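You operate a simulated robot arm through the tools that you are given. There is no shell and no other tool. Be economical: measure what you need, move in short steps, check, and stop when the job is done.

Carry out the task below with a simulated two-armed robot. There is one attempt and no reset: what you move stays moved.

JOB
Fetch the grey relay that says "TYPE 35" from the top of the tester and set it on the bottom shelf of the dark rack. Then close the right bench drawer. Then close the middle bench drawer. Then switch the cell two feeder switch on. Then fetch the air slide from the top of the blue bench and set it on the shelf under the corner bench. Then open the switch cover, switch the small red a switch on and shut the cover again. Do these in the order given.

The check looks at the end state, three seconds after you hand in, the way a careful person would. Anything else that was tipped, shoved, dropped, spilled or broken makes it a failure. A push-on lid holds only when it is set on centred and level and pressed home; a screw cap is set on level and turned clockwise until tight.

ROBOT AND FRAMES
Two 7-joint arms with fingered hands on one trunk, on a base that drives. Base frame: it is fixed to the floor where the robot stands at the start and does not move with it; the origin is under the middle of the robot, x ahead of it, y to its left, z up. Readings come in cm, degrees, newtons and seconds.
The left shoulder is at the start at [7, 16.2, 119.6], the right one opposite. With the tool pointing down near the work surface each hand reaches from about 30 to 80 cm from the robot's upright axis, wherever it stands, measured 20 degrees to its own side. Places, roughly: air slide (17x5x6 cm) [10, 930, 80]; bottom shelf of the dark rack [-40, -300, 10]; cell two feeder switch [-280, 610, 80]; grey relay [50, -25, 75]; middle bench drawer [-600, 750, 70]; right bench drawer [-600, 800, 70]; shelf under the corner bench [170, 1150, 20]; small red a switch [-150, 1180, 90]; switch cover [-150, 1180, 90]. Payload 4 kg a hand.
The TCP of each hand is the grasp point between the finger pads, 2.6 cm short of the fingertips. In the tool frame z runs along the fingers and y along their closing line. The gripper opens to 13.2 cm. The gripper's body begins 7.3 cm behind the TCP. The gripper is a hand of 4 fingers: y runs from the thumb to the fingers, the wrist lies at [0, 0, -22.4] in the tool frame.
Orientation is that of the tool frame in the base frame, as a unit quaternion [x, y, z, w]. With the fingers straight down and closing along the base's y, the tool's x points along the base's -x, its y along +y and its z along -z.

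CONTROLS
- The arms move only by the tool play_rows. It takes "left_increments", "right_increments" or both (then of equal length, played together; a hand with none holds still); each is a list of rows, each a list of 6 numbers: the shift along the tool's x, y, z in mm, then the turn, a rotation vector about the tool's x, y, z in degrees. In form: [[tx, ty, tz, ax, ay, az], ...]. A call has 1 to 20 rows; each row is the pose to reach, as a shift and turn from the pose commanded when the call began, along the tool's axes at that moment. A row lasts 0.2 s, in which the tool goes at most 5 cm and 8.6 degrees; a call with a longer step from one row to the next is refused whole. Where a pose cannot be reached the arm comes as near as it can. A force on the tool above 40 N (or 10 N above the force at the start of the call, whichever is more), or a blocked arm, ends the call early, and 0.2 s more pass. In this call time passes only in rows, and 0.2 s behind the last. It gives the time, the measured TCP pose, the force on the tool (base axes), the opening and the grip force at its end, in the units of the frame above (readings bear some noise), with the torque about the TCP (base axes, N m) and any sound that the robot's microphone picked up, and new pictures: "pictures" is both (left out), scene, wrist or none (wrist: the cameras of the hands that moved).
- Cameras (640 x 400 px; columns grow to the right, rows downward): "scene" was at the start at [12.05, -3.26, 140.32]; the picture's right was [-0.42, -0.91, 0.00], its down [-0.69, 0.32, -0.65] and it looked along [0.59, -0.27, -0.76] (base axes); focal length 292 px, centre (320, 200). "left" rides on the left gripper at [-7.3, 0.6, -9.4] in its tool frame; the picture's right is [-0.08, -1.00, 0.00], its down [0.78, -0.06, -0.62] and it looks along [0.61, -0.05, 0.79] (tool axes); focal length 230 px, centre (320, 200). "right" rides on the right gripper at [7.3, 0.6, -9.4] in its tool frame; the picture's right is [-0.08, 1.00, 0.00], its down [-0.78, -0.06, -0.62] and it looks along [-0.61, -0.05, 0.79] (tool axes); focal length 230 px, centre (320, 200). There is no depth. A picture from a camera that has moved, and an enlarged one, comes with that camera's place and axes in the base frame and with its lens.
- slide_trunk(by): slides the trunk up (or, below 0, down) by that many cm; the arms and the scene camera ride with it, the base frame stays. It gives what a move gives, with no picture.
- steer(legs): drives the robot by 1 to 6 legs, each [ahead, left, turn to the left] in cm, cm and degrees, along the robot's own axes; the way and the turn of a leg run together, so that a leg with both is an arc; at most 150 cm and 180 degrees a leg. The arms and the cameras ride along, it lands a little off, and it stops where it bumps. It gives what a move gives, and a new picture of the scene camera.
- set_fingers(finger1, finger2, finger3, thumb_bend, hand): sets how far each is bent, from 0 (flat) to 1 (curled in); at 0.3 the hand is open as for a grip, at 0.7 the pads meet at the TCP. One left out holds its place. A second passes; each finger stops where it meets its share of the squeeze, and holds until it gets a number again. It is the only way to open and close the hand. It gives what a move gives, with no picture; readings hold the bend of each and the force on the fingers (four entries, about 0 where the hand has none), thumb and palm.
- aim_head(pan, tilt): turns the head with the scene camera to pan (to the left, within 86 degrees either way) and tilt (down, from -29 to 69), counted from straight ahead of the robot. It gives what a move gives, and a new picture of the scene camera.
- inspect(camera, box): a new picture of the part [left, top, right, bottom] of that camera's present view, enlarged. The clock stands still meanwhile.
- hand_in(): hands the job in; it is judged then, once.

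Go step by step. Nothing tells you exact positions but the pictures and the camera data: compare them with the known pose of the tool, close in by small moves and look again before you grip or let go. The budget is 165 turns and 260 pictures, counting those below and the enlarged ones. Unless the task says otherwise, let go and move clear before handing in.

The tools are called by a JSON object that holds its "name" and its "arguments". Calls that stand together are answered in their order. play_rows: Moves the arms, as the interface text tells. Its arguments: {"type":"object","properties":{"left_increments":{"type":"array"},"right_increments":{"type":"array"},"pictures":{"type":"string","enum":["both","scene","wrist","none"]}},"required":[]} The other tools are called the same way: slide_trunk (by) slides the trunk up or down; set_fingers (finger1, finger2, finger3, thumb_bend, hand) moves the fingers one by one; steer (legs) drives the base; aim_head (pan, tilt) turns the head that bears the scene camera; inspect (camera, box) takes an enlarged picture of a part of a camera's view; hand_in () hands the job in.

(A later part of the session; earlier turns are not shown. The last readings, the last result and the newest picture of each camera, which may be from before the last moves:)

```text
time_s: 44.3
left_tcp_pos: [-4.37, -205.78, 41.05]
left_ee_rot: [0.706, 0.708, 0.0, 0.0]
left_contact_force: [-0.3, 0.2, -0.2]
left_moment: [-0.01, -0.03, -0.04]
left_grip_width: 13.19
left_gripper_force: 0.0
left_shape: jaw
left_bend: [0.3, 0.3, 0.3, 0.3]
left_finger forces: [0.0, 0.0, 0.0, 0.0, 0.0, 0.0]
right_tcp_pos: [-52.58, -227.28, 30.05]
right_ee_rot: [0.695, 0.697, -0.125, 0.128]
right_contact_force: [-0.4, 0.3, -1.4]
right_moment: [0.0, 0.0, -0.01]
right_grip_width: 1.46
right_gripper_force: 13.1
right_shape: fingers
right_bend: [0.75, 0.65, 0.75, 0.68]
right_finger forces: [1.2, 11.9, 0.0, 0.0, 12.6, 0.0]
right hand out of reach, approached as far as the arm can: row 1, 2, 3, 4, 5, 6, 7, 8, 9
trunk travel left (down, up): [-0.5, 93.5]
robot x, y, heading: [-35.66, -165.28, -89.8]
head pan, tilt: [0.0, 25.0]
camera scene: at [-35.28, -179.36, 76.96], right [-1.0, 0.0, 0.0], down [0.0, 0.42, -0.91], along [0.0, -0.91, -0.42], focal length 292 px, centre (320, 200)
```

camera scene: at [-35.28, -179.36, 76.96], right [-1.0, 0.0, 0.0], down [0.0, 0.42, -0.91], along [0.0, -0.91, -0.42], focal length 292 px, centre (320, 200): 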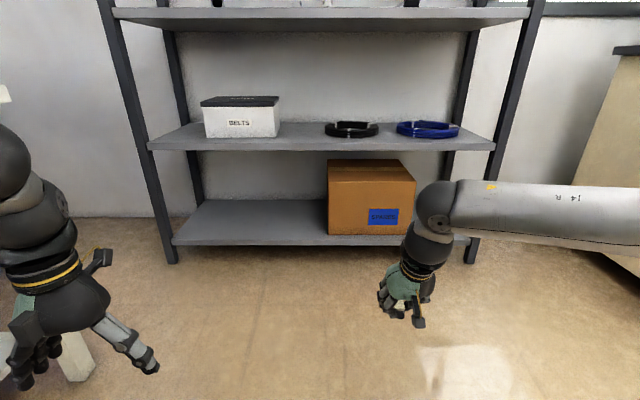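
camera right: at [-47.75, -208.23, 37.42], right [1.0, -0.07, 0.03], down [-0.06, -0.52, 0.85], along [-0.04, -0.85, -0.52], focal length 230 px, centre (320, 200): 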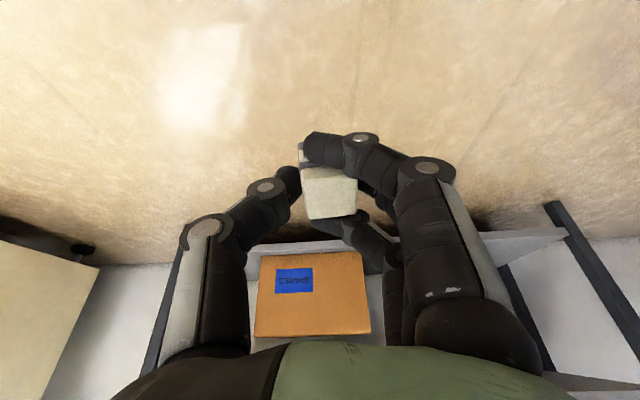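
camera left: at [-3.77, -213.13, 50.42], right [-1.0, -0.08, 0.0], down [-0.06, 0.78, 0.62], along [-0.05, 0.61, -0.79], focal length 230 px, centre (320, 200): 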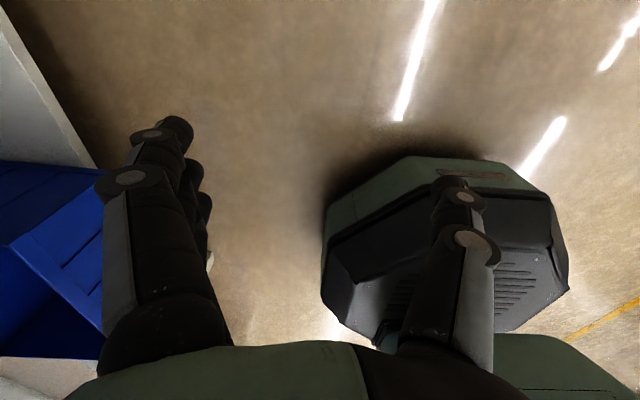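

Crossing inward is limited by the arm, while the space right of the box (x≈−79…−94) fits the right hand's natural side. I bring the right hand back out, shift the robot to the right and look.

{"name": "play_rows", "arguments": {"right_increments": [[0, -30, 5, 0, 0, 0], [0, -60, 10, 0, 0, 0], [0, -97, 20, 0, 0, 0]], "left_increments": [[0, -30, 0, 0, 0, 0], [0, -60, 0, 0, 0, 0], [0, -90, 0, 0, 0, 0]], "pictures": "none"}}

{"name": "steer", "arguments": {"legs": [[0, -24, 0], [30, 0, 0]]}}

{"name": "aim_head", "arguments": {"pan": -20, "tilt": 30}}

```text
time_s: 45.1
left_tcp_pos: [-13.37, -205.96, 41.1]
left_ee_rot: [0.706, 0.708, 0.0, 0.0]
left_contact_force: [0.2, -0.8, 0.9]
left_moment: [-0.01, -0.03, 0.0]
left_grip_width: 13.19
left_gripper_force: 0.0
left_shape: jaw
left_bend: [0.3, 0.3, 0.3, 0.3]
left_finger forces: [0.1, 0.1, 0.0, 0.0, 0.0, 0.0]
right_tcp_pos: [-62.15, -228.33, 28.03]
right_ee_rot: [0.695, 0.697, -0.124, 0.127]
right_contact_force: [-0.3, -0.2, -0.4]
right_moment: [0.01, 0.01, 0.02]
right_grip_width: 1.48
right_gripper_force: 12.7
right_shape: fingers
right_bend: [0.75, 0.65, 0.75, 0.68]
right_finger forces: [1.2, 11.8, 0.1, 0.0, 12.6, 0.0]
trunk travel left (down, up): [-0.5, 93.5]
robot x, y, heading: [-34.93, -165.19, -90.0]
head pan, tilt: [0.0, 25.0]
```

```text
time_s: 48.6
left_tcp_pos: [-37.14, -236.09, 41.06]
left_ee_rot: [0.707, 0.707, -0.001, -0.001]
left_contact_force: [-0.4, -0.1, -0.9]
left_moment: [0.03, 0.0, -0.04]
left_grip_width: 13.2
left_gripper_force: 0.1
left_shape: jaw
left_bend: [0.3, 0.3, 0.3, 0.3]
left_finger forces: [0.0, 0.1, 0.0, 0.0, 0.0, 0.1]
right_tcp_pos: [-86.05, -258.38, 28.02]
right_ee_rot: [0.696, 0.695, -0.125, 0.127]
right_contact_force: [-0.8, -0.1, -0.2]
right_moment: [-0.01, 0.01, -0.06]
right_grip_width: 1.44
right_gripper_force: 12.4
right_shape: fingers
right_bend: [0.75, 0.65, 0.75, 0.68]
right_finger forces: [1.2, 11.8, 0.0, 0.0, 12.6, 0.1]
trunk travel left (down, up): [-0.5, 93.5]
robot x, y, heading: [-59.14, -195.35, -90.1]
head pan, tilt: [0.0, 25.0]
camera scene: at [-59.14, -209.44, 76.96], right [-1.0, 0.0, 0.0], down [0.0, 0.42, -0.91], along [0.0, -0.91, -0.42], focal length 292 px, centre (320, 200)
```

scene: 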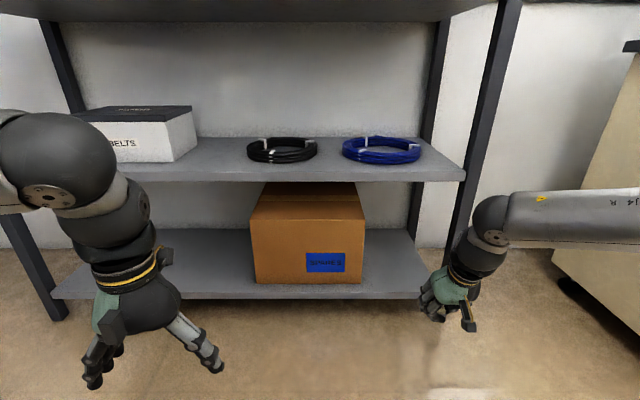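

```text
time_s: 49.4
left_tcp_pos: [-37.29, -236.14, 41.0]
left_ee_rot: [0.707, 0.707, 0.0, 0.0]
left_contact_force: [0.4, -0.4, -0.2]
left_moment: [0.01, -0.03, -0.03]
left_grip_width: 13.2
left_gripper_force: 0.0
left_shape: jaw
left_bend: [0.3, 0.3, 0.3, 0.3]
left_finger forces: [0.0, 0.0, 0.0, 0.1, 0.0, 0.0]
right_tcp_pos: [-86.04, -258.27, 27.91]
right_ee_rot: [0.696, 0.696, -0.124, 0.127]
right_contact_force: [0.4, -0.3, -0.5]
right_moment: [0.0, 0.02, 0.03]
right_grip_width: 1.47
right_gripper_force: 12.8
right_shape: fingers
right_bend: [0.75, 0.65, 0.75, 0.68]
right_finger forces: [1.1, 11.8, 0.0, 0.0, 12.6, 0.0]
trunk travel left (down, up): [-0.5, 93.5]
robot x, y, heading: [-59.28, -194.91, -89.9]
head pan, tilt: [-20.0, 30.0]
camera scene: at [-62.23, -208.73, 76.16], right [-0.94, 0.34, 0.0], down [0.17, 0.47, -0.87], along [-0.3, -0.81, -0.5], focal length 292 px, centre (320, 200)
```

scene: 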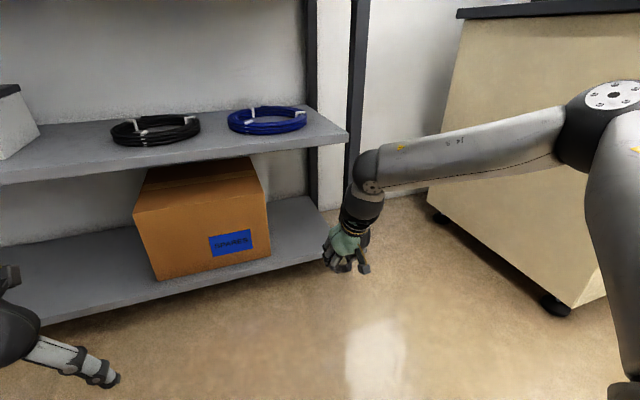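

The forearm would run close to the rack's front post, so I turn a bit to the right to angle it away, pulling the left hand in first.

{"name": "play_rows", "arguments": {"left_increments": [[40, 0, 0, 0, 0, 0], [80, 0, 0, 0, 0, 0], [100, 0, 0, 0, 0, 0]], "pictures": "none"}}

{"name": "steer", "arguments": {"legs": [[0, 0, -13], [0, 23, 0], [10, 0, 0]]}}

```text
time_s: 50.2
left_tcp_pos: [-37.32, -227.18, 41.12]
left_ee_rot: [0.707, 0.707, 0.0, -0.001]
left_contact_force: [0.6, -0.6, 0.0]
left_moment: [-0.01, 0.0, -0.01]
left_grip_width: 13.18
left_gripper_force: 0.1
left_shape: jaw
left_bend: [0.3, 0.3, 0.3, 0.3]
left_finger forces: [0.1, 0.0, 0.0, 0.1, 0.0, 0.0]
left hand out of reach, approached as far as the arm can: row 3
right_tcp_pos: [-86.16, -258.4, 28.0]
right_ee_rot: [0.696, 0.695, -0.125, 0.127]
right_contact_force: [-0.9, 0.2, -0.5]
right_moment: [0.02, 0.01, -0.03]
right_grip_width: 1.47
right_gripper_force: 12.7
right_shape: fingers
right_bend: [0.75, 0.65, 0.75, 0.68]
right_finger forces: [1.2, 11.7, 0.1, 0.0, 12.6, 0.0]
trunk travel left (down, up): [-0.5, 93.5]
robot x, y, heading: [-59.1, -195.11, -90.0]
head pan, tilt: [-20.0, 30.0]
```

```text
time_s: 53.5
left_tcp_pos: [-24.98, -246.33, 41.08]
left_ee_rot: [0.784, 0.621, 0.001, 0.0]
left_contact_force: [-0.3, -0.2, -0.4]
left_moment: [-0.02, -0.02, -0.02]
left_grip_width: 13.16
left_gripper_force: 0.0
left_shape: jaw
left_bend: [0.3, 0.3, 0.3, 0.3]
left_finger forces: [0.1, 0.1, 0.0, 0.0, 0.0, 0.0]
right_tcp_pos: [-79.6, -265.41, 27.86]
right_ee_rot: [0.771, 0.612, -0.139, 0.111]
right_contact_force: [-0.4, 0.5, -1.0]
right_moment: [-0.01, 0.01, -0.02]
right_grip_width: 1.45
right_gripper_force: 12.6
right_shape: fingers
right_bend: [0.75, 0.65, 0.75, 0.68]
right_finger forces: [1.0, 11.9, 0.0, 0.0, 12.6, 0.0]
trunk travel left (down, up): [-0.5, 93.5]
robot x, y, heading: [-38.9, -209.81, -103.2]
head pan, tilt: [-20.0, 30.0]
camera scene: at [-45.05, -222.58, 76.16], right [-0.84, 0.55, 0.0], down [0.27, 0.42, -0.87], along [-0.47, -0.72, -0.5], focal length 292 px, centre (320, 200)
```

scene: 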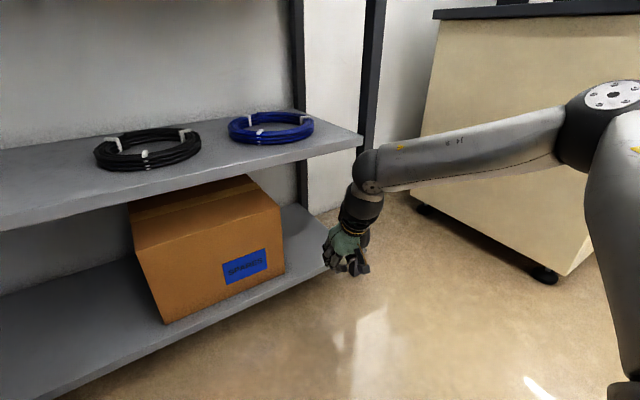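

I lower the hand and look with the wrist camera at the slot.

{"name": "play_rows", "arguments": {"right_increments": [[10, 0, 35, 0, 0, 0], [27, 0, 74, 0, 0, 0]], "pictures": "both"}}

```text
time_s: 54.1
left_tcp_pos: [-24.88, -246.34, 41.22]
left_ee_rot: [0.784, 0.621, 0.0, 0.0]
left_contact_force: [-0.1, -0.3, -0.2]
left_moment: [-0.03, 0.0, 0.01]
left_grip_width: 13.2
left_gripper_force: 0.0
left_shape: jaw
left_bend: [0.3, 0.3, 0.3, 0.3]
left_finger forces: [0.0, 0.0, 0.1, 0.0, 0.0, 0.0]
right_tcp_pos: [-79.5, -265.54, 19.99]
right_ee_rot: [0.772, 0.61, -0.138, 0.111]
right_contact_force: [-0.6, -0.2, -0.6]
right_moment: [0.01, 0.01, 0.02]
right_grip_width: 1.45
right_gripper_force: 12.5
right_shape: fingers
right_bend: [0.75, 0.65, 0.75, 0.68]
right_finger forces: [1.1, 11.9, 0.0, 0.1, 12.5, 0.0]
trunk travel left (down, up): [-0.5, 93.5]
robot x, y, heading: [-38.84, -209.82, -103.4]
head pan, tilt: [-20.0, 30.0]
camera scene: at [-45.05, -222.58, 76.17], right [-0.84, 0.55, 0.0], down [0.27, 0.42, -0.87], along [-0.47, -0.72, -0.5], focal length 292 px, centre (320, 200)
camera right: at [-76.72, -255.74, 26.21], right [0.95, -0.3, 0.03], down [-0.18, -0.49, 0.85], along [-0.24, -0.82, -0.52], focal length 230 px, centre (320, 200)
```

scene: 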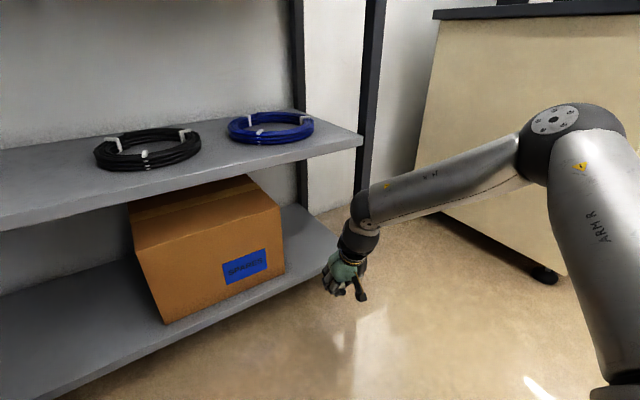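
right: 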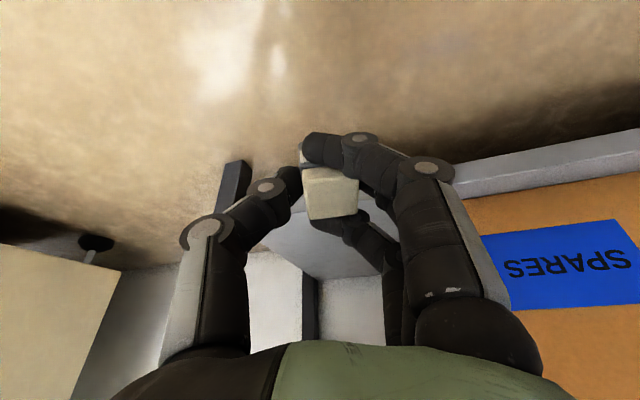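

The slot centre is nearly straight ahead of the hand. I drive ahead in part and check.

{"name": "steer", "arguments": {"legs": [[15, 0, 0]]}}

{"name": "inspect", "arguments": {"camera": "right", "box": [0, 0, 640, 400]}}

```text
time_s: 55.5
left_tcp_pos: [-28.32, -261.0, 41.26]
left_ee_rot: [0.783, 0.622, 0.0, 0.001]
left_contact_force: [-0.4, 0.0, 0.1]
left_moment: [0.03, 0.04, 0.01]
left_grip_width: 13.19
left_gripper_force: 0.1
left_shape: jaw
left_bend: [0.3, 0.3, 0.3, 0.3]
left_finger forces: [0.0, 0.0, 0.1, 0.1, 0.0, 0.1]
right_tcp_pos: [-82.96, -280.17, 20.0]
right_ee_rot: [0.771, 0.612, -0.138, 0.112]
right_contact_force: [-1.0, -0.2, -1.3]
right_moment: [0.02, 0.01, 0.0]
right_grip_width: 1.46
right_gripper_force: 12.5
right_shape: fingers
right_bend: [0.75, 0.65, 0.75, 0.68]
right_finger forces: [1.0, 11.9, 0.1, 0.0, 12.6, 0.0]
trunk travel left (down, up): [-0.5, 93.5]
robot x, y, heading: [-42.51, -224.42, -103.3]
head pan, tilt: [-20.0, 30.0]
camera scene: at [-48.47, -237.21, 76.16], right [-0.84, 0.55, 0.0], down [0.27, 0.42, -0.87], along [-0.47, -0.72, -0.5], focal length 292 px, centre (320, 200)
```

scene: 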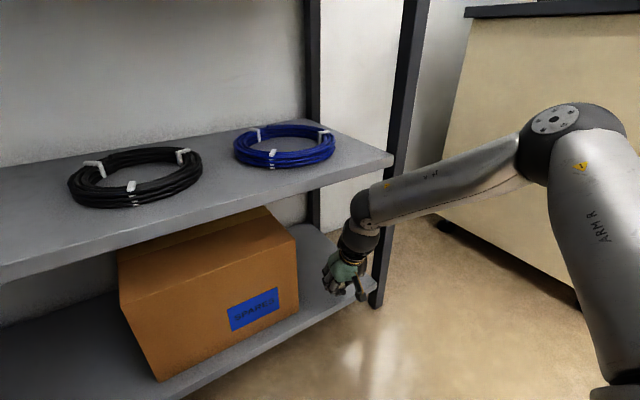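

```text
1.00 times, centred on (320, 200) of right (not enlarged: the box is as wide or as high as the picture)
camera zoom: at [-80.12, -270.38, 26.25], right [0.95, -0.3, 0.03], down [-0.18, -0.49, 0.85], along [-0.24, -0.82, -0.52], focal length 230 px, centre (320, 200)
```

zoom: 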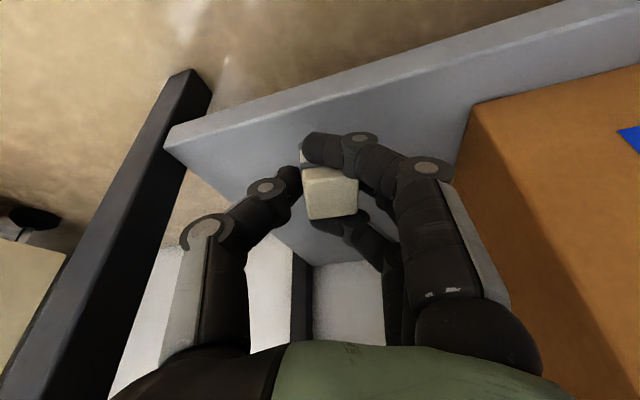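

The slot is clear on both sides. I drive the last 6.5 cm and lower to just above the shelf.

{"name": "steer", "arguments": {"legs": [[6.5, -1, 0]]}}

{"name": "play_rows", "arguments": {"right_increments": [[3, 0, 9, 0, 0, 0], [7, 0, 19, 0, 0, 0], [10, 0, 28, 0, 0, 0]], "pictures": "both"}}

```text
time_s: 56.5
left_tcp_pos: [-30.79, -266.42, 41.2]
left_ee_rot: [0.786, 0.619, 0.001, 0.0]
left_contact_force: [-0.7, -0.8, -0.6]
left_moment: [-0.02, 0.0, -0.02]
left_grip_width: 13.19
left_gripper_force: 0.0
left_shape: jaw
left_bend: [0.3, 0.3, 0.3, 0.3]
left_finger forces: [0.1, 0.0, 0.0, 0.1, 0.1, 0.0]
right_tcp_pos: [-84.71, -284.52, 19.55]
right_ee_rot: [0.77, 0.615, -0.132, 0.109]
right_contact_force: [1.4, 0.8, -0.8]
right_moment: [0.01, -0.01, 0.03]
right_grip_width: 1.47
right_gripper_force: 12.7
right_shape: fingers
right_bend: [0.75, 0.65, 0.75, 0.68]
right_finger forces: [1.0, 11.9, 0.1, 0.0, 12.6, 0.0]
trunk travel left (down, up): [-0.5, 93.5]
robot x, y, heading: [-44.68, -230.04, -103.5]
head pan, tilt: [-20.0, 30.0]
stopped in leg 1: the robot was blocked; the commanded pose is now the measured one
camera scene: at [-50.75, -242.52, 76.15], right [-0.83, 0.55, 0.0], down [0.28, 0.42, -0.87], along [-0.48, -0.72, -0.5], focal length 292 px, centre (320, 200)
```

scene: 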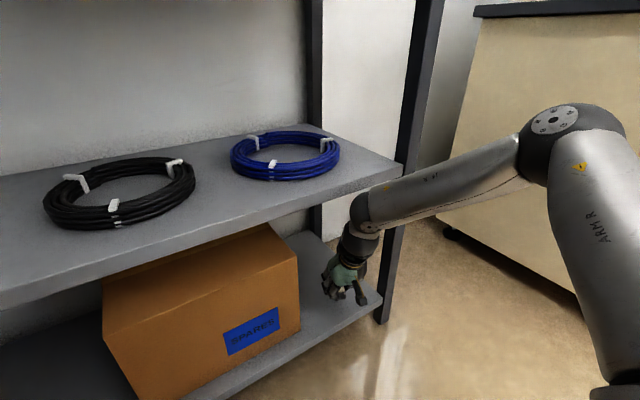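

```text
time_s: 57.3
left_tcp_pos: [-30.81, -266.45, 41.21]
left_ee_rot: [0.785, 0.619, 0.001, 0.0]
left_contact_force: [0.2, 0.2, 0.8]
left_moment: [-0.01, -0.02, -0.01]
left_grip_width: 13.2
left_gripper_force: 0.0
left_shape: jaw
left_bend: [0.3, 0.3, 0.3, 0.3]
left_finger forces: [0.0, 0.0, 0.1, 0.1, 0.0, 0.0]
right_tcp_pos: [-84.75, -284.56, 16.67]
right_ee_rot: [0.769, 0.616, -0.131, 0.108]
right_contact_force: [-0.5, -0.5, -0.9]
right_moment: [-0.02, -0.02, 0.0]
right_grip_width: 1.45
right_gripper_force: 12.7
right_shape: fingers
right_bend: [0.75, 0.65, 0.75, 0.68]
right_finger forces: [1.0, 11.9, 0.0, 0.1, 12.5, 0.1]
trunk travel left (down, up): [-0.5, 93.5]
robot x, y, heading: [-44.51, -230.3, -103.4]
head pan, tilt: [-20.0, 30.0]
camera scene: at [-50.75, -242.57, 76.16], right [-0.83, 0.55, 0.0], down [0.28, 0.42, -0.87], along [-0.48, -0.72, -0.5], focal length 292 px, centre (320, 200)
camera right: at [-82.08, -274.92, 22.95], right [0.96, -0.29, 0.03], down [-0.18, -0.51, 0.84], along [-0.23, -0.81, -0.54], focal length 230 px, centre (320, 200)
```

scene: 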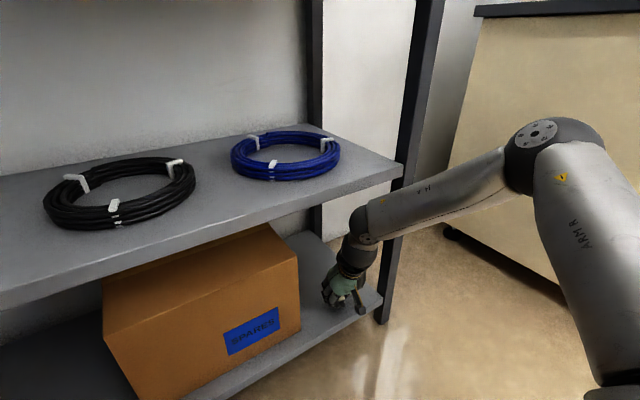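
right: 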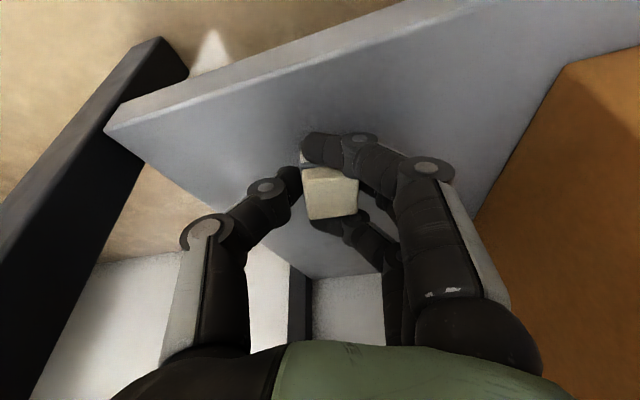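

The base touched something but the hand is 4.5 cm inside the shelf edge, good enough. I lower gently until the relay touches.

{"name": "play_rows", "arguments": {"right_increments": [[3, 0, 8, 0, 0, 0], [5, 0, 14, 0, 0, 0]], "pictures": "none"}}

{"name": "play_rows", "arguments": {"right_increments": [[1, 0, 4, 0, 0, 0], [3, 0, 8, 0, 0, 0]], "pictures": "wrist"}}

```text
time_s: 57.9
left_tcp_pos: [-30.74, -266.45, 41.28]
left_ee_rot: [0.785, 0.619, -0.001, 0.001]
left_contact_force: [0.2, -0.2, -0.9]
left_moment: [-0.01, -0.03, 0.0]
left_grip_width: 13.16
left_gripper_force: 0.0
left_shape: jaw
left_bend: [0.3, 0.3, 0.3, 0.3]
left_finger forces: [0.0, 0.0, 0.0, 0.0, 0.1, 0.1]
right_tcp_pos: [-85.01, -284.59, 15.79]
right_ee_rot: [0.769, 0.615, -0.133, 0.112]
right_contact_force: [-1.5, -5.2, 13.7]
right_moment: [-0.21, -0.28, -0.08]
right_grip_width: 1.38
right_gripper_force: 15.4
right_shape: fingers
right_bend: [0.75, 0.66, 0.75, 0.68]
right_finger forces: [0.2, 13.4, 3.7, 0.1, 13.2, 0.0]
right hand out of reach, approached as far as the arm can: row 2
trunk travel left (down, up): [-0.5, 93.5]
robot x, y, heading: [-44.91, -230.07, -103.4]
head pan, tilt: [-20.0, 30.0]
```

```text
time_s: 58.5
left_tcp_pos: [-30.58, -266.21, 41.26]
left_ee_rot: [0.785, 0.619, -0.001, -0.001]
left_contact_force: [0.3, 0.0, -0.9]
left_moment: [-0.02, 0.01, 0.03]
left_grip_width: 13.21
left_gripper_force: 0.0
left_shape: jaw
left_bend: [0.3, 0.3, 0.3, 0.3]
left_finger forces: [0.0, 0.0, 0.0, 0.0, 0.1, 0.1]
right_tcp_pos: [-85.21, -284.3, 15.62]
right_ee_rot: [0.769, 0.614, -0.135, 0.114]
right_contact_force: [-1.1, -11.2, 29.0]
right_moment: [-0.26, -0.36, -0.17]
right_grip_width: 1.33
right_gripper_force: 22.4
right_shape: fingers
right_bend: [0.75, 0.67, 0.75, 0.69]
right_finger forces: [0.1, 14.5, 15.0, 0.0, 14.5, 0.0]
right hand out of reach, approached as far as the arm can: row 1, 2
trunk travel left (down, up): [-0.5, 93.5]
robot x, y, heading: [-44.83, -230.4, -103.5]
head pan, tilt: [-20.0, 30.0]
camera right: at [-82.42, -274.41, 21.77], right [0.96, -0.29, 0.04], down [-0.18, -0.49, 0.85], along [-0.23, -0.82, -0.52], focal length 230 px, centre (320, 200)
```

right: 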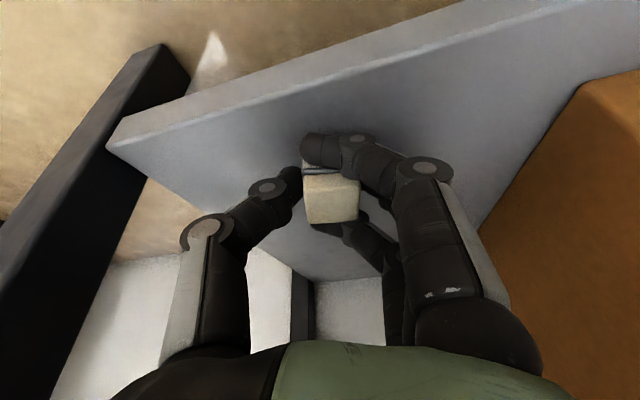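

The relay is pressed on the shelf. I ease up a few millimetres, open the outer fingers first, then the holding pair.

{"name": "play_rows", "arguments": {"right_increments": [[-1, 0, -3, 0, 0, 0]], "pictures": "none"}}

{"name": "set_fingers", "arguments": {"hand": "right", "finger1": 0.55, "finger3": 0.55}}

{"name": "set_fingers", "arguments": {"hand": "right", "finger2": 0.57, "thumb_bend": 0.58}}

{"name": "inspect", "arguments": {"camera": "right", "box": [120, 30, 520, 280]}}

```text
time_s: 58.9
left_tcp_pos: [-30.59, -266.34, 41.17]
left_ee_rot: [0.785, 0.62, 0.0, 0.0]
left_contact_force: [0.1, -0.3, 0.4]
left_moment: [0.02, 0.05, -0.04]
left_grip_width: 13.16
left_gripper_force: 0.1
left_shape: jaw
left_bend: [0.3, 0.3, 0.3, 0.3]
left_finger forces: [0.1, 0.0, 0.0, 0.0, 0.0, 0.0]
right_tcp_pos: [-85.12, -283.96, 15.52]
right_ee_rot: [0.769, 0.616, -0.132, 0.11]
right_contact_force: [0.5, -8.6, 23.2]
right_moment: [-0.23, -0.34, -0.09]
right_grip_width: 1.29
right_gripper_force: 20.4
right_shape: fingers
right_bend: [0.75, 0.67, 0.75, 0.69]
right_finger forces: [0.4, 14.5, 12.3, 0.0, 13.4, 0.0]
trunk travel left (down, up): [-0.5, 93.5]
robot x, y, heading: [-44.85, -230.35, -103.3]
head pan, tilt: [-20.0, 30.0]
```

```text
time_s: 59.9
left_tcp_pos: [-30.68, -266.32, 41.23]
left_ee_rot: [0.785, 0.619, 0.0, -0.001]
left_contact_force: [0.5, 0.1, 0.4]
left_moment: [-0.03, 0.03, -0.01]
left_grip_width: 13.18
left_gripper_force: 0.1
left_shape: jaw
left_bend: [0.3, 0.3, 0.3, 0.3]
left_finger forces: [0.0, 0.0, 0.0, 0.0, 0.0, 0.0]
right_tcp_pos: [-85.31, -283.69, 15.4]
right_ee_rot: [0.77, 0.615, -0.131, 0.107]
right_contact_force: [-4.4, 1.2, 13.4]
right_moment: [0.14, -0.11, 0.01]
right_grip_width: 2.04
right_gripper_force: 18.4
right_shape: fingers
right_bend: [0.72, 0.66, 0.55, 0.69]
right_finger forces: [10.8, 12.9, 0.1, 0.0, 13.7, 0.0]
trunk travel left (down, up): [-0.5, 93.5]
robot x, y, heading: [-44.71, -230.11, -103.3]
head pan, tilt: [-20.0, 30.0]
```

```text
time_s: 60.9
left_tcp_pos: [-30.8, -266.39, 41.18]
left_ee_rot: [0.785, 0.62, 0.001, -0.001]
left_contact_force: [-0.1, -0.1, 0.3]
left_moment: [-0.02, -0.02, -0.01]
left_grip_width: 13.19
left_gripper_force: 0.1
left_shape: jaw
left_bend: [0.3, 0.3, 0.3, 0.3]
left_finger forces: [0.1, 0.0, 0.0, 0.0, 0.0, 0.0]
right_tcp_pos: [-85.04, -283.79, 15.3]
right_ee_rot: [0.769, 0.616, -0.132, 0.109]
right_contact_force: [-2.7, 2.7, 7.0]
right_moment: [0.18, -0.02, 0.04]
right_grip_width: 3.43
right_gripper_force: 3.2
right_shape: fingers
right_bend: [0.73, 0.56, 0.55, 0.57]
right_finger forces: [7.3, 0.1, 0.2, 0.0, 0.0, 0.1]
trunk travel left (down, up): [-0.5, 93.5]
robot x, y, heading: [-44.37, -229.86, -103.6]
head pan, tilt: [-20.0, 30.0]
```

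```text
1.60 times, centred on (320, 155) of right
camera zoom: at [-82.46, -274.1, 21.71], right [0.96, -0.29, 0.03], down [-0.18, -0.51, 0.84], along [-0.23, -0.81, -0.54], focal length 368 px, centre (320, 272)
```

zoom: 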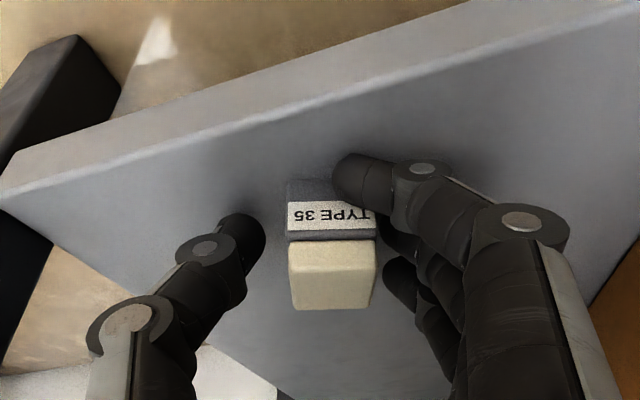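

The relay stands on the shelf with its label toward the robot; one finger is still touching it. I lift the hand a little so that finger frees.

{"name": "play_rows", "arguments": {"right_increments": [[-1, 0, -4, 0, 0, 0], [-3, 0, -8, 0, 0, 0]], "pictures": "wrist"}}

```text
time_s: 61.5
left_tcp_pos: [-30.74, -266.45, 41.17]
left_ee_rot: [0.785, 0.62, 0.0, 0.0]
left_contact_force: [0.1, -0.6, -0.2]
left_moment: [-0.01, 0.0, -0.02]
left_grip_width: 13.17
left_gripper_force: 0.0
left_shape: jaw
left_bend: [0.3, 0.3, 0.3, 0.3]
left_finger forces: [0.0, 0.1, 0.0, 0.1, 0.1, 0.0]
right_tcp_pos: [-85.2, -283.81, 16.16]
right_ee_rot: [0.769, 0.616, -0.131, 0.108]
right_contact_force: [0.2, 0.9, -1.2]
right_moment: [-0.01, -0.03, 0.0]
right_grip_width: 5.07
right_gripper_force: 0.0
right_shape: fingers
right_bend: [0.55, 0.56, 0.55, 0.57]
right_finger forces: [0.0, 0.1, 0.0, 0.0, 0.0, 0.0]
trunk travel left (down, up): [-0.5, 93.5]
robot x, y, heading: [-44.46, -229.61, -103.3]
head pan, tilt: [-20.0, 30.0]
camera right: at [-82.44, -274.12, 22.53], right [0.96, -0.29, 0.03], down [-0.18, -0.51, 0.84], along [-0.23, -0.81, -0.54], focal length 230 px, centre (320, 200)
```

right: 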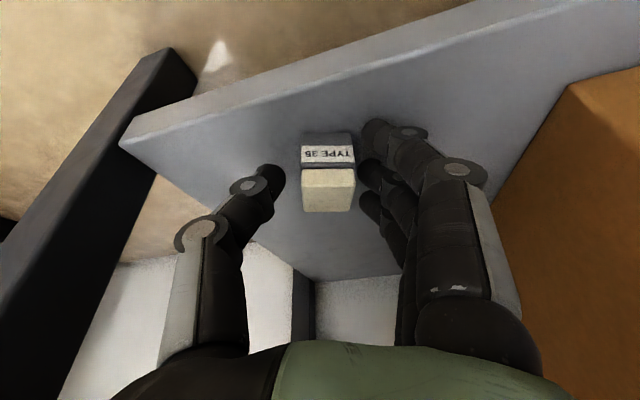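

The relay stands upright and free on the shelf. I lift the hand straight up 4 cm, then back away.

{"name": "play_rows", "arguments": {"right_increments": [[-6, 0, -18, 0, 0, 0], [-13, 0, -37, 0, 0, 0]], "pictures": "none"}}

{"name": "steer", "arguments": {"legs": [[-40, 0, 0]]}}

{"name": "inspect", "arguments": {"camera": "right", "box": [0, 100, 640, 400]}}

```text
time_s: 62.1
left_tcp_pos: [-30.68, -266.35, 41.17]
left_ee_rot: [0.784, 0.621, 0.001, 0.0]
left_contact_force: [0.2, 0.8, -0.2]
left_moment: [0.02, -0.02, 0.02]
left_grip_width: 13.2
left_gripper_force: 0.1
left_shape: jaw
left_bend: [0.3, 0.3, 0.3, 0.3]
left_finger forces: [0.0, 0.1, 0.0, 0.1, 0.0, 0.1]
right_tcp_pos: [-85.07, -283.85, 20.09]
right_ee_rot: [0.77, 0.616, -0.131, 0.108]
right_contact_force: [0.1, 0.2, 0.0]
right_moment: [0.01, 0.02, 0.02]
right_grip_width: 5.06
right_gripper_force: 0.1
right_shape: fingers
right_bend: [0.55, 0.56, 0.55, 0.57]
right_finger forces: [0.0, 0.0, 0.0, 0.0, 0.0, 0.0]
trunk travel left (down, up): [-0.5, 93.5]
robot x, y, heading: [-44.42, -230.12, -103.6]
head pan, tilt: [-20.0, 30.0]
```

```text
time_s: 64.6
left_tcp_pos: [-21.43, -227.44, 41.01]
left_ee_rot: [0.784, 0.621, 0.001, 0.0]
left_contact_force: [-0.8, 0.3, 0.4]
left_moment: [0.05, -0.01, 0.01]
left_grip_width: 13.19
left_gripper_force: 0.0
left_shape: jaw
left_bend: [0.3, 0.3, 0.3, 0.3]
left_finger forces: [0.0, 0.1, 0.0, 0.0, 0.0, 0.1]
right_tcp_pos: [-75.85, -244.98, 20.17]
right_ee_rot: [0.769, 0.616, -0.131, 0.108]
right_contact_force: [-0.1, -0.3, -0.7]
right_moment: [0.03, 0.02, 0.01]
right_grip_width: 5.07
right_gripper_force: 0.1
right_shape: fingers
right_bend: [0.55, 0.56, 0.55, 0.57]
right_finger forces: [0.0, 0.0, 0.0, 0.0, 0.1, 0.0]
trunk travel left (down, up): [-0.5, 93.5]
robot x, y, heading: [-35.52, -191.38, -103.4]
head pan, tilt: [-20.0, 30.0]
camera scene: at [-41.47, -203.64, 76.16], right [-0.84, 0.55, 0.0], down [0.27, 0.42, -0.87], along [-0.48, -0.72, -0.5], focal length 292 px, centre (320, 200)
```

scene: 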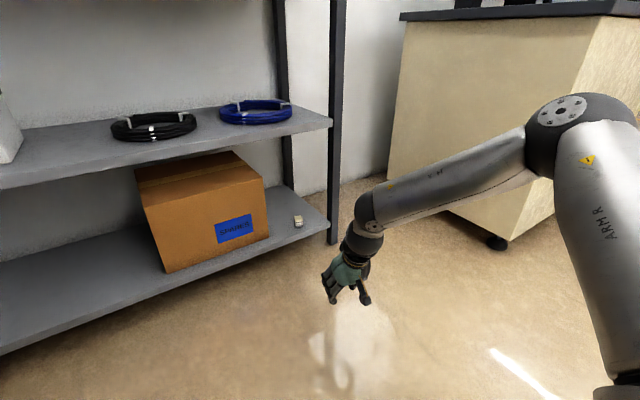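

```text
1.00 times, centred on (320, 250) of right (not enlarged: the box is as wide or as high as the picture)
camera zoom: at [-73.15, -235.31, 26.47], right [0.96, -0.29, 0.03], down [-0.18, -0.51, 0.84], along [-0.23, -0.81, -0.54], focal length 230 px, centre (320, 150)
```

zoom: 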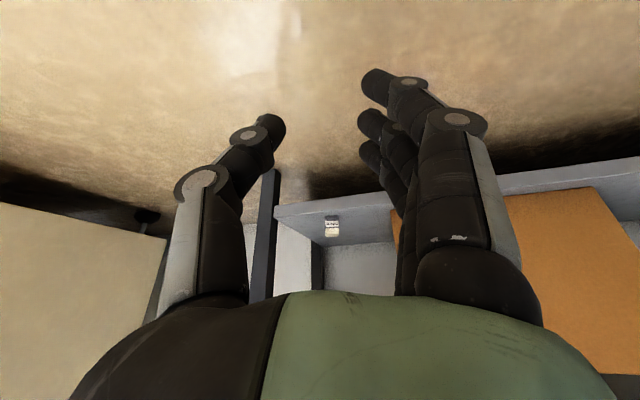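

The relay is placed. Next I raise the trunk, back off, and turn toward the drawers to look over the room.

{"name": "slide_trunk", "arguments": {"by": 40}}

{"name": "slide_trunk", "arguments": {"by": 20}}

{"name": "steer", "arguments": {"legs": [[-60, -40, 0], [0, 0, -120]]}}

{"name": "aim_head", "arguments": {"pan": 0, "tilt": 15}}

```text
time_s: 68.4
left_tcp_pos: [-21.41, -227.5, 81.33]
left_ee_rot: [0.784, 0.62, 0.0, -0.001]
left_contact_force: [0.6, 0.3, 0.2]
left_moment: [0.0, -0.03, -0.01]
left_grip_width: 13.17
left_gripper_force: 0.1
left_shape: jaw
left_bend: [0.3, 0.3, 0.3, 0.3]
left_finger forces: [0.0, 0.0, 0.0, 0.1, 0.0, 0.0]
right_tcp_pos: [-75.87, -244.99, 60.1]
right_ee_rot: [0.769, 0.616, -0.132, 0.108]
right_contact_force: [-0.3, -0.2, -0.4]
right_moment: [0.0, -0.03, 0.0]
right_grip_width: 5.07
right_gripper_force: 0.0
right_shape: fingers
right_bend: [0.55, 0.56, 0.55, 0.57]
right_finger forces: [0.0, 0.0, 0.0, 0.0, 0.0, 0.1]
trunk travel left (down, up): [-40.5, 53.5]
robot x, y, heading: [-35.41, -191.13, -103.1]
head pan, tilt: [-20.0, 30.0]
```

```text
time_s: 70.6
left_tcp_pos: [-21.46, -227.57, 101.08]
left_ee_rot: [0.784, 0.62, 0.0, -0.001]
left_contact_force: [-0.1, -0.8, 0.3]
left_moment: [-0.01, 0.01, -0.01]
left_grip_width: 13.18
left_gripper_force: 0.0
left_shape: jaw
left_bend: [0.3, 0.3, 0.3, 0.3]
left_finger forces: [0.0, 0.0, 0.0, 0.0, 0.0, 0.0]
right_tcp_pos: [-75.81, -245.06, 80.18]
right_ee_rot: [0.769, 0.617, -0.13, 0.108]
right_contact_force: [-0.2, 0.1, -1.0]
right_moment: [-0.02, -0.01, 0.03]
right_grip_width: 5.07
right_gripper_force: 0.0
right_shape: fingers
right_bend: [0.55, 0.56, 0.55, 0.57]
right_finger forces: [0.0, 0.0, 0.0, 0.0, 0.1, 0.1]
trunk travel left (down, up): [-60.5, 33.5]
robot x, y, heading: [-35.58, -191.03, -103.2]
head pan, tilt: [-20.0, 30.0]
```

```text
time_s: 79.6
left_tcp_pos: [-98.53, -117.11, 101.14]
left_ee_rot: [0.928, -0.372, 0.001, 0.001]
left_contact_force: [0.8, 0.1, 0.2]
left_moment: [0.01, -0.01, -0.02]
left_grip_width: 13.18
left_gripper_force: 0.0
left_shape: jaw
left_bend: [0.3, 0.3, 0.3, 0.3]
left_finger forces: [0.0, 0.0, 0.1, 0.0, 0.1, 0.1]
right_tcp_pos: [-86.14, -61.27, 80.07]
right_ee_rot: [0.917, -0.361, -0.158, -0.06]
right_contact_force: [0.7, 0.2, -0.9]
right_moment: [0.0, 0.02, 0.03]
right_grip_width: 5.08
right_gripper_force: 0.0
right_shape: fingers
right_bend: [0.55, 0.56, 0.55, 0.57]
right_finger forces: [0.0, 0.0, 0.0, 0.0, 0.0, 0.0]
trunk travel left (down, up): [-60.5, 33.5]
robot x, y, heading: [-60.47, -123.86, 136.1]
head pan, tilt: [-20.0, 30.0]
camera scene: at [-67.92, -111.92, 136.16], right [0.9, 0.44, 0.0], down [0.22, -0.45, -0.87], along [-0.38, 0.78, -0.5], focal length 292 px, centre (320, 200)
```

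scene: 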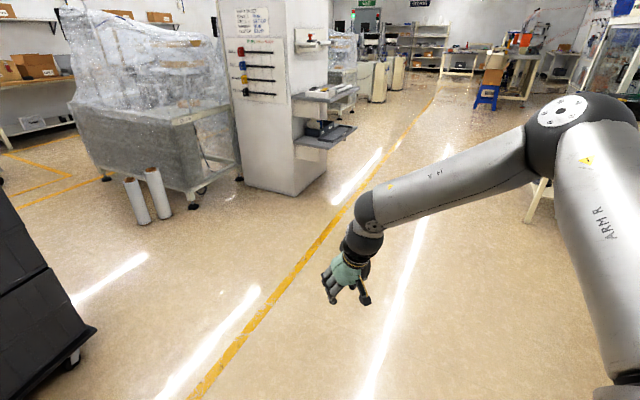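

```text
time_s: 80.4
left_tcp_pos: [-98.5, -117.02, 101.23]
left_ee_rot: [0.928, -0.372, 0.001, 0.0]
left_contact_force: [-1.3, 0.5, -0.5]
left_moment: [-0.05, -0.01, 0.0]
left_grip_width: 13.17
left_gripper_force: 0.0
left_shape: jaw
left_bend: [0.3, 0.3, 0.3, 0.3]
left_finger forces: [0.0, 0.0, 0.1, 0.0, 0.0, 0.0]
right_tcp_pos: [-86.08, -61.32, 80.15]
right_ee_rot: [0.917, -0.361, -0.159, -0.061]
right_contact_force: [0.0, 0.3, -0.7]
right_moment: [0.01, -0.03, 0.05]
right_grip_width: 5.07
right_gripper_force: 0.0
right_shape: fingers
right_bend: [0.55, 0.56, 0.55, 0.57]
right_finger forces: [0.0, 0.0, 0.1, 0.0, 0.0, 0.0]
trunk travel left (down, up): [-60.5, 33.5]
robot x, y, heading: [-60.44, -123.42, 136.3]
head pan, tilt: [0.0, 15.0]
camera scene: at [-70.66, -113.57, 138.58], right [0.69, 0.72, 0.0], down [0.19, -0.18, -0.97], along [-0.7, 0.67, -0.26], focal length 292 px, centre (320, 200)
```

scene: 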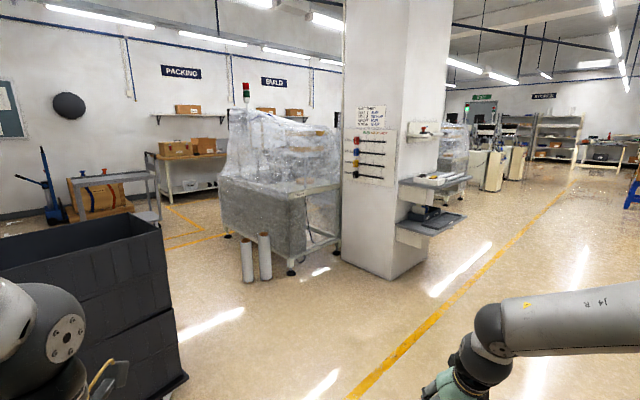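

A corridor runs along +y between the yellow line (x≈−148) and the benches. I drive down it and look further.

{"name": "steer", "arguments": {"legs": [[0, 0, -46], [0, 28, 0], [150, 0, 0], [150, 0, 0], [100, 0, 0]]}}

{"name": "aim_head", "arguments": {"pan": 40, "tilt": 15}}

```text
time_s: 103.4
left_tcp_pos: [-111.25, 309.89, 101.16]
left_ee_rot: [0.71, -0.704, 0.001, 0.001]
left_contact_force: [-0.6, 0.1, -0.3]
left_moment: [-0.01, -0.01, -0.01]
left_grip_width: 13.2
left_gripper_force: 0.0
left_shape: jaw
left_bend: [0.3, 0.3, 0.3, 0.3]
left_finger forces: [0.0, 0.0, 0.1, 0.1, 0.0, 0.0]
right_tcp_pos: [-62.6, 340.02, 80.16]
right_ee_rot: [0.705, -0.689, -0.123, -0.117]
right_contact_force: [0.1, -0.1, -0.4]
right_moment: [0.01, 0.04, 0.04]
right_grip_width: 5.06
right_gripper_force: 0.1
right_shape: fingers
right_bend: [0.55, 0.56, 0.55, 0.57]
right_finger forces: [0.0, 0.0, 0.0, 0.1, 0.0, 0.0]
trunk travel left (down, up): [-60.5, 33.5]
robot x, y, heading: [-88.79, 278.36, 90.5]
head pan, tilt: [0.0, 15.0]
camera scene: at [-89.24, 292.36, 138.58], right [1.0, 0.01, 0.0], down [0.0, -0.26, -0.97], along [-0.01, 0.97, -0.26], focal length 292 px, centre (320, 200)
```

scene: 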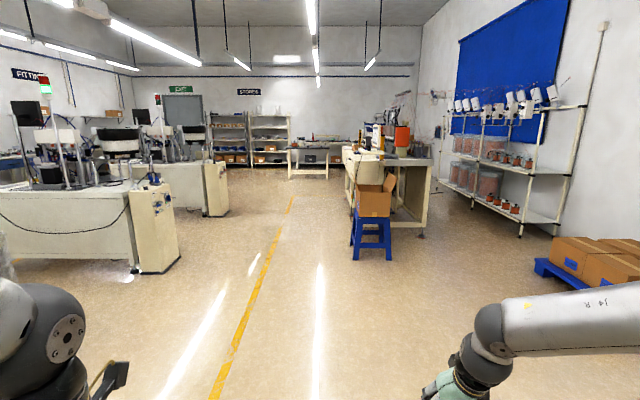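

```text
time_s: 104.4
left_tcp_pos: [-111.25, 309.91, 101.08]
left_ee_rot: [0.71, -0.704, 0.001, 0.001]
left_contact_force: [-0.4, -0.4, -0.5]
left_moment: [0.0, 0.02, -0.02]
left_grip_width: 13.18
left_gripper_force: 0.0
left_shape: jaw
left_bend: [0.3, 0.3, 0.3, 0.3]
left_finger forces: [0.1, 0.0, 0.0, 0.0, 0.0, 0.0]
right_tcp_pos: [-62.72, 340.04, 80.18]
right_ee_rot: [0.704, -0.689, -0.123, -0.118]
right_contact_force: [0.5, -0.1, 0.4]
right_moment: [0.01, 0.03, -0.01]
right_grip_width: 5.08
right_gripper_force: 0.1
right_shape: fingers
right_bend: [0.55, 0.56, 0.55, 0.57]
right_finger forces: [0.1, 0.0, 0.0, 0.0, 0.0, 0.1]
trunk travel left (down, up): [-60.5, 33.5]
robot x, y, heading: [-89.33, 278.04, 90.5]
head pan, tilt: [40.0, 15.0]
camera scene: at [-95.21, 290.13, 138.58], right [0.76, 0.65, 0.0], down [0.17, -0.2, -0.97], along [-0.63, 0.73, -0.26], focal length 292 px, centre (320, 200)
```

scene: 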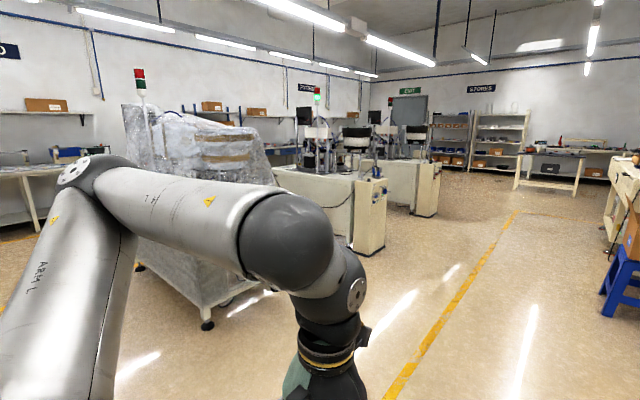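

The cells stand at x≈−250 at y≈590 and 720, and a boxed stool is at (−58, 575). I move onto the line x≈−150 and drive on past them.

{"name": "steer", "arguments": {"legs": [[30, 61, 0], [150, 0, 0], [150, 0, 0], [150, 0, 0], [100, 0, 0]]}}

{"name": "aim_head", "arguments": {"pan": 80, "tilt": 12}}

```text
time_s: 134.2
left_tcp_pos: [-174.49, 893.58, 101.16]
left_ee_rot: [-0.707, 0.708, -0.001, -0.001]
left_contact_force: [0.2, -0.2, 0.0]
left_moment: [0.0, -0.02, 0.03]
left_grip_width: 13.18
left_gripper_force: 0.0
left_shape: jaw
left_bend: [0.3, 0.3, 0.3, 0.3]
left_finger forces: [0.1, 0.0, 0.0, 0.0, 0.0, 0.1]
right_tcp_pos: [-125.74, 923.16, 80.08]
right_ee_rot: [0.701, -0.693, -0.123, -0.117]
right_contact_force: [0.6, 0.0, 0.5]
right_moment: [-0.02, 0.02, 0.0]
right_grip_width: 5.06
right_gripper_force: 0.1
right_shape: fingers
right_bend: [0.55, 0.56, 0.55, 0.57]
right_finger forces: [0.0, 0.0, 0.0, 0.0, 0.0, 0.1]
trunk travel left (down, up): [-60.5, 33.5]
robot x, y, heading: [-152.89, 861.99, 90.1]
head pan, tilt: [40.0, 15.0]
camera scene: at [-158.87, 873.73, 138.58], right [0.77, 0.64, 0.0], down [0.17, -0.2, -0.97], along [-0.62, 0.74, -0.26], focal length 292 px, centre (320, 200)
```

scene: 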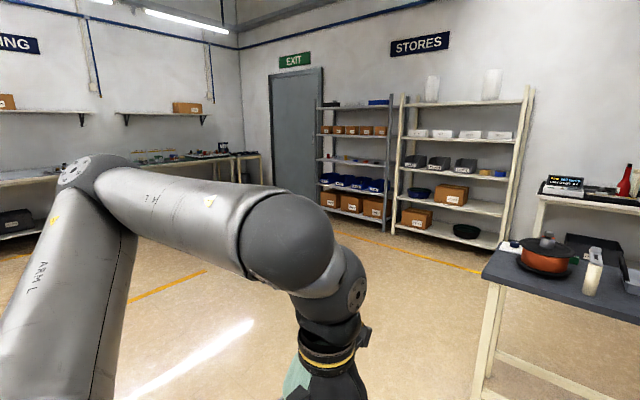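

```text
time_s: 135.3
left_tcp_pos: [-174.69, 893.65, 101.06]
left_ee_rot: [-0.707, 0.708, 0.0, 0.0]
left_contact_force: [0.2, 0.0, -0.6]
left_moment: [-0.01, 0.01, 0.01]
left_grip_width: 13.18
left_gripper_force: 0.0
left_shape: jaw
left_bend: [0.3, 0.3, 0.3, 0.3]
left_finger forces: [0.0, 0.0, 0.0, 0.0, 0.0, 0.1]
right_tcp_pos: [-125.7, 923.11, 80.1]
right_ee_rot: [0.7, -0.693, -0.123, -0.118]
right_contact_force: [-0.1, 0.1, 0.2]
right_moment: [0.01, 0.0, -0.03]
right_grip_width: 5.1
right_gripper_force: 0.0
right_shape: fingers
right_bend: [0.55, 0.56, 0.55, 0.57]
right_finger forces: [0.0, 0.0, 0.0, 0.1, 0.0, 0.0]
trunk travel left (down, up): [-60.5, 33.5]
robot x, y, heading: [-152.66, 861.62, 89.9]
head pan, tilt: [80.0, 12.0]
camera scene: at [-162.05, 868.21, 139.07], right [0.18, 0.98, 0.0], down [0.2, -0.04, -0.98], along [-0.96, 0.17, -0.21], focal length 292 px, centre (320, 200)
```

scene: 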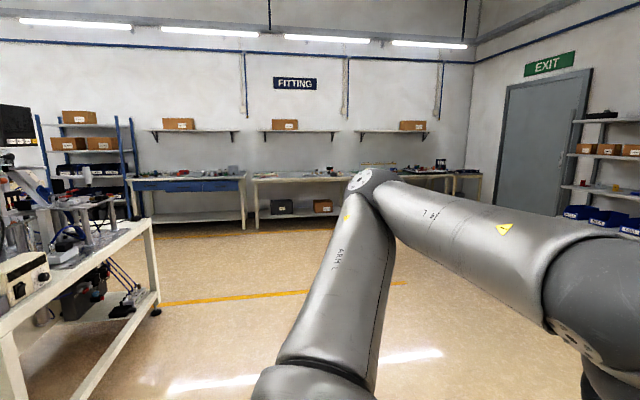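

The fitting bench with blue drawers is on the −x wall. I turn left and drive toward it.

{"name": "steer", "arguments": {"legs": [[0, 0, 90], [150, 0, 0], [150, 0, 0], [20, 0, 0]]}}

{"name": "aim_head", "arguments": {"pan": 25, "tilt": 30}}

```text
time_s: 154.8
left_tcp_pos: [-505.88, 835.78, 101.12]
left_ee_rot: [1.0, 0.001, 0.001, -0.001]
left_contact_force: [-1.3, -0.1, -0.8]
left_moment: [0.03, -0.01, 0.0]
left_grip_width: 13.19
left_gripper_force: 0.0
left_shape: jaw
left_bend: [0.3, 0.3, 0.3, 0.3]
left_finger forces: [0.0, 0.1, 0.0, 0.1, 0.0, 0.0]
right_tcp_pos: [-535.54, 884.61, 80.11]
right_ee_rot: [0.985, 0.008, -0.17, 0.005]
right_contact_force: [0.7, -1.0, -0.7]
right_moment: [0.03, 0.04, -0.01]
right_grip_width: 5.07
right_gripper_force: 0.1
right_shape: fingers
right_bend: [0.55, 0.56, 0.55, 0.57]
right_finger forces: [0.0, 0.1, 0.1, 0.1, 0.0, 0.0]
trunk travel left (down, up): [-60.5, 33.5]
robot x, y, heading: [-473.91, 857.21, -180.0]
head pan, tilt: [80.0, 12.0]
camera scene: at [-480.52, 848.41, 139.07], right [-0.99, 0.17, 0.0], down [0.04, 0.2, -0.98], along [-0.17, -0.96, -0.21], focal length 292 px, centre (320, 200)
```

scene: 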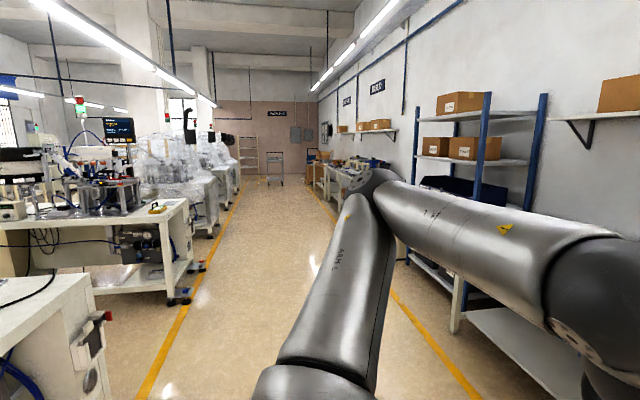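

```text
time_s: 156.1
left_tcp_pos: [-505.93, 835.64, 101.12]
left_ee_rot: [1.0, 0.002, 0.001, 0.0]
left_contact_force: [-1.0, 0.4, -0.1]
left_moment: [0.01, -0.02, 0.01]
left_grip_width: 13.19
left_gripper_force: 0.1
left_shape: jaw
left_bend: [0.3, 0.3, 0.3, 0.3]
left_finger forces: [0.1, 0.0, 0.1, 0.0, 0.0, 0.0]
right_tcp_pos: [-535.64, 884.5, 80.11]
right_ee_rot: [0.985, 0.008, -0.17, 0.004]
right_contact_force: [-0.6, 0.4, 0.3]
right_moment: [0.04, 0.03, -0.03]
right_grip_width: 5.07
right_gripper_force: 0.1
right_shape: fingers
right_bend: [0.55, 0.56, 0.55, 0.57]
right_finger forces: [0.0, 0.0, 0.1, 0.0, 0.1, 0.0]
trunk travel left (down, up): [-60.5, 33.5]
robot x, y, heading: [-473.84, 857.72, -179.8]
head pan, tilt: [25.0, 30.0]
camera scene: at [-487.09, 853.75, 136.17], right [-0.43, 0.91, 0.0], down [0.45, 0.21, -0.87], along [-0.78, -0.37, -0.5], focal length 292 px, centre (320, 200)
```

scene: 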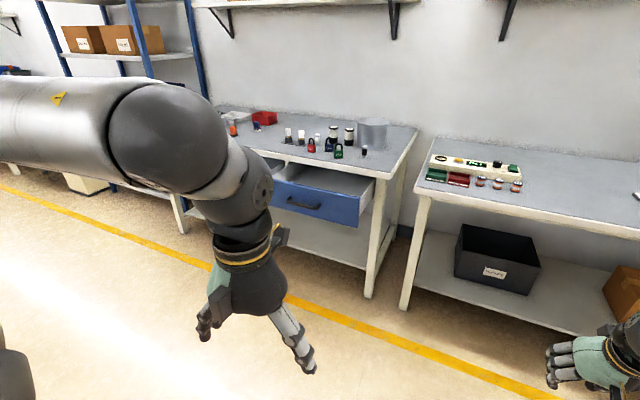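

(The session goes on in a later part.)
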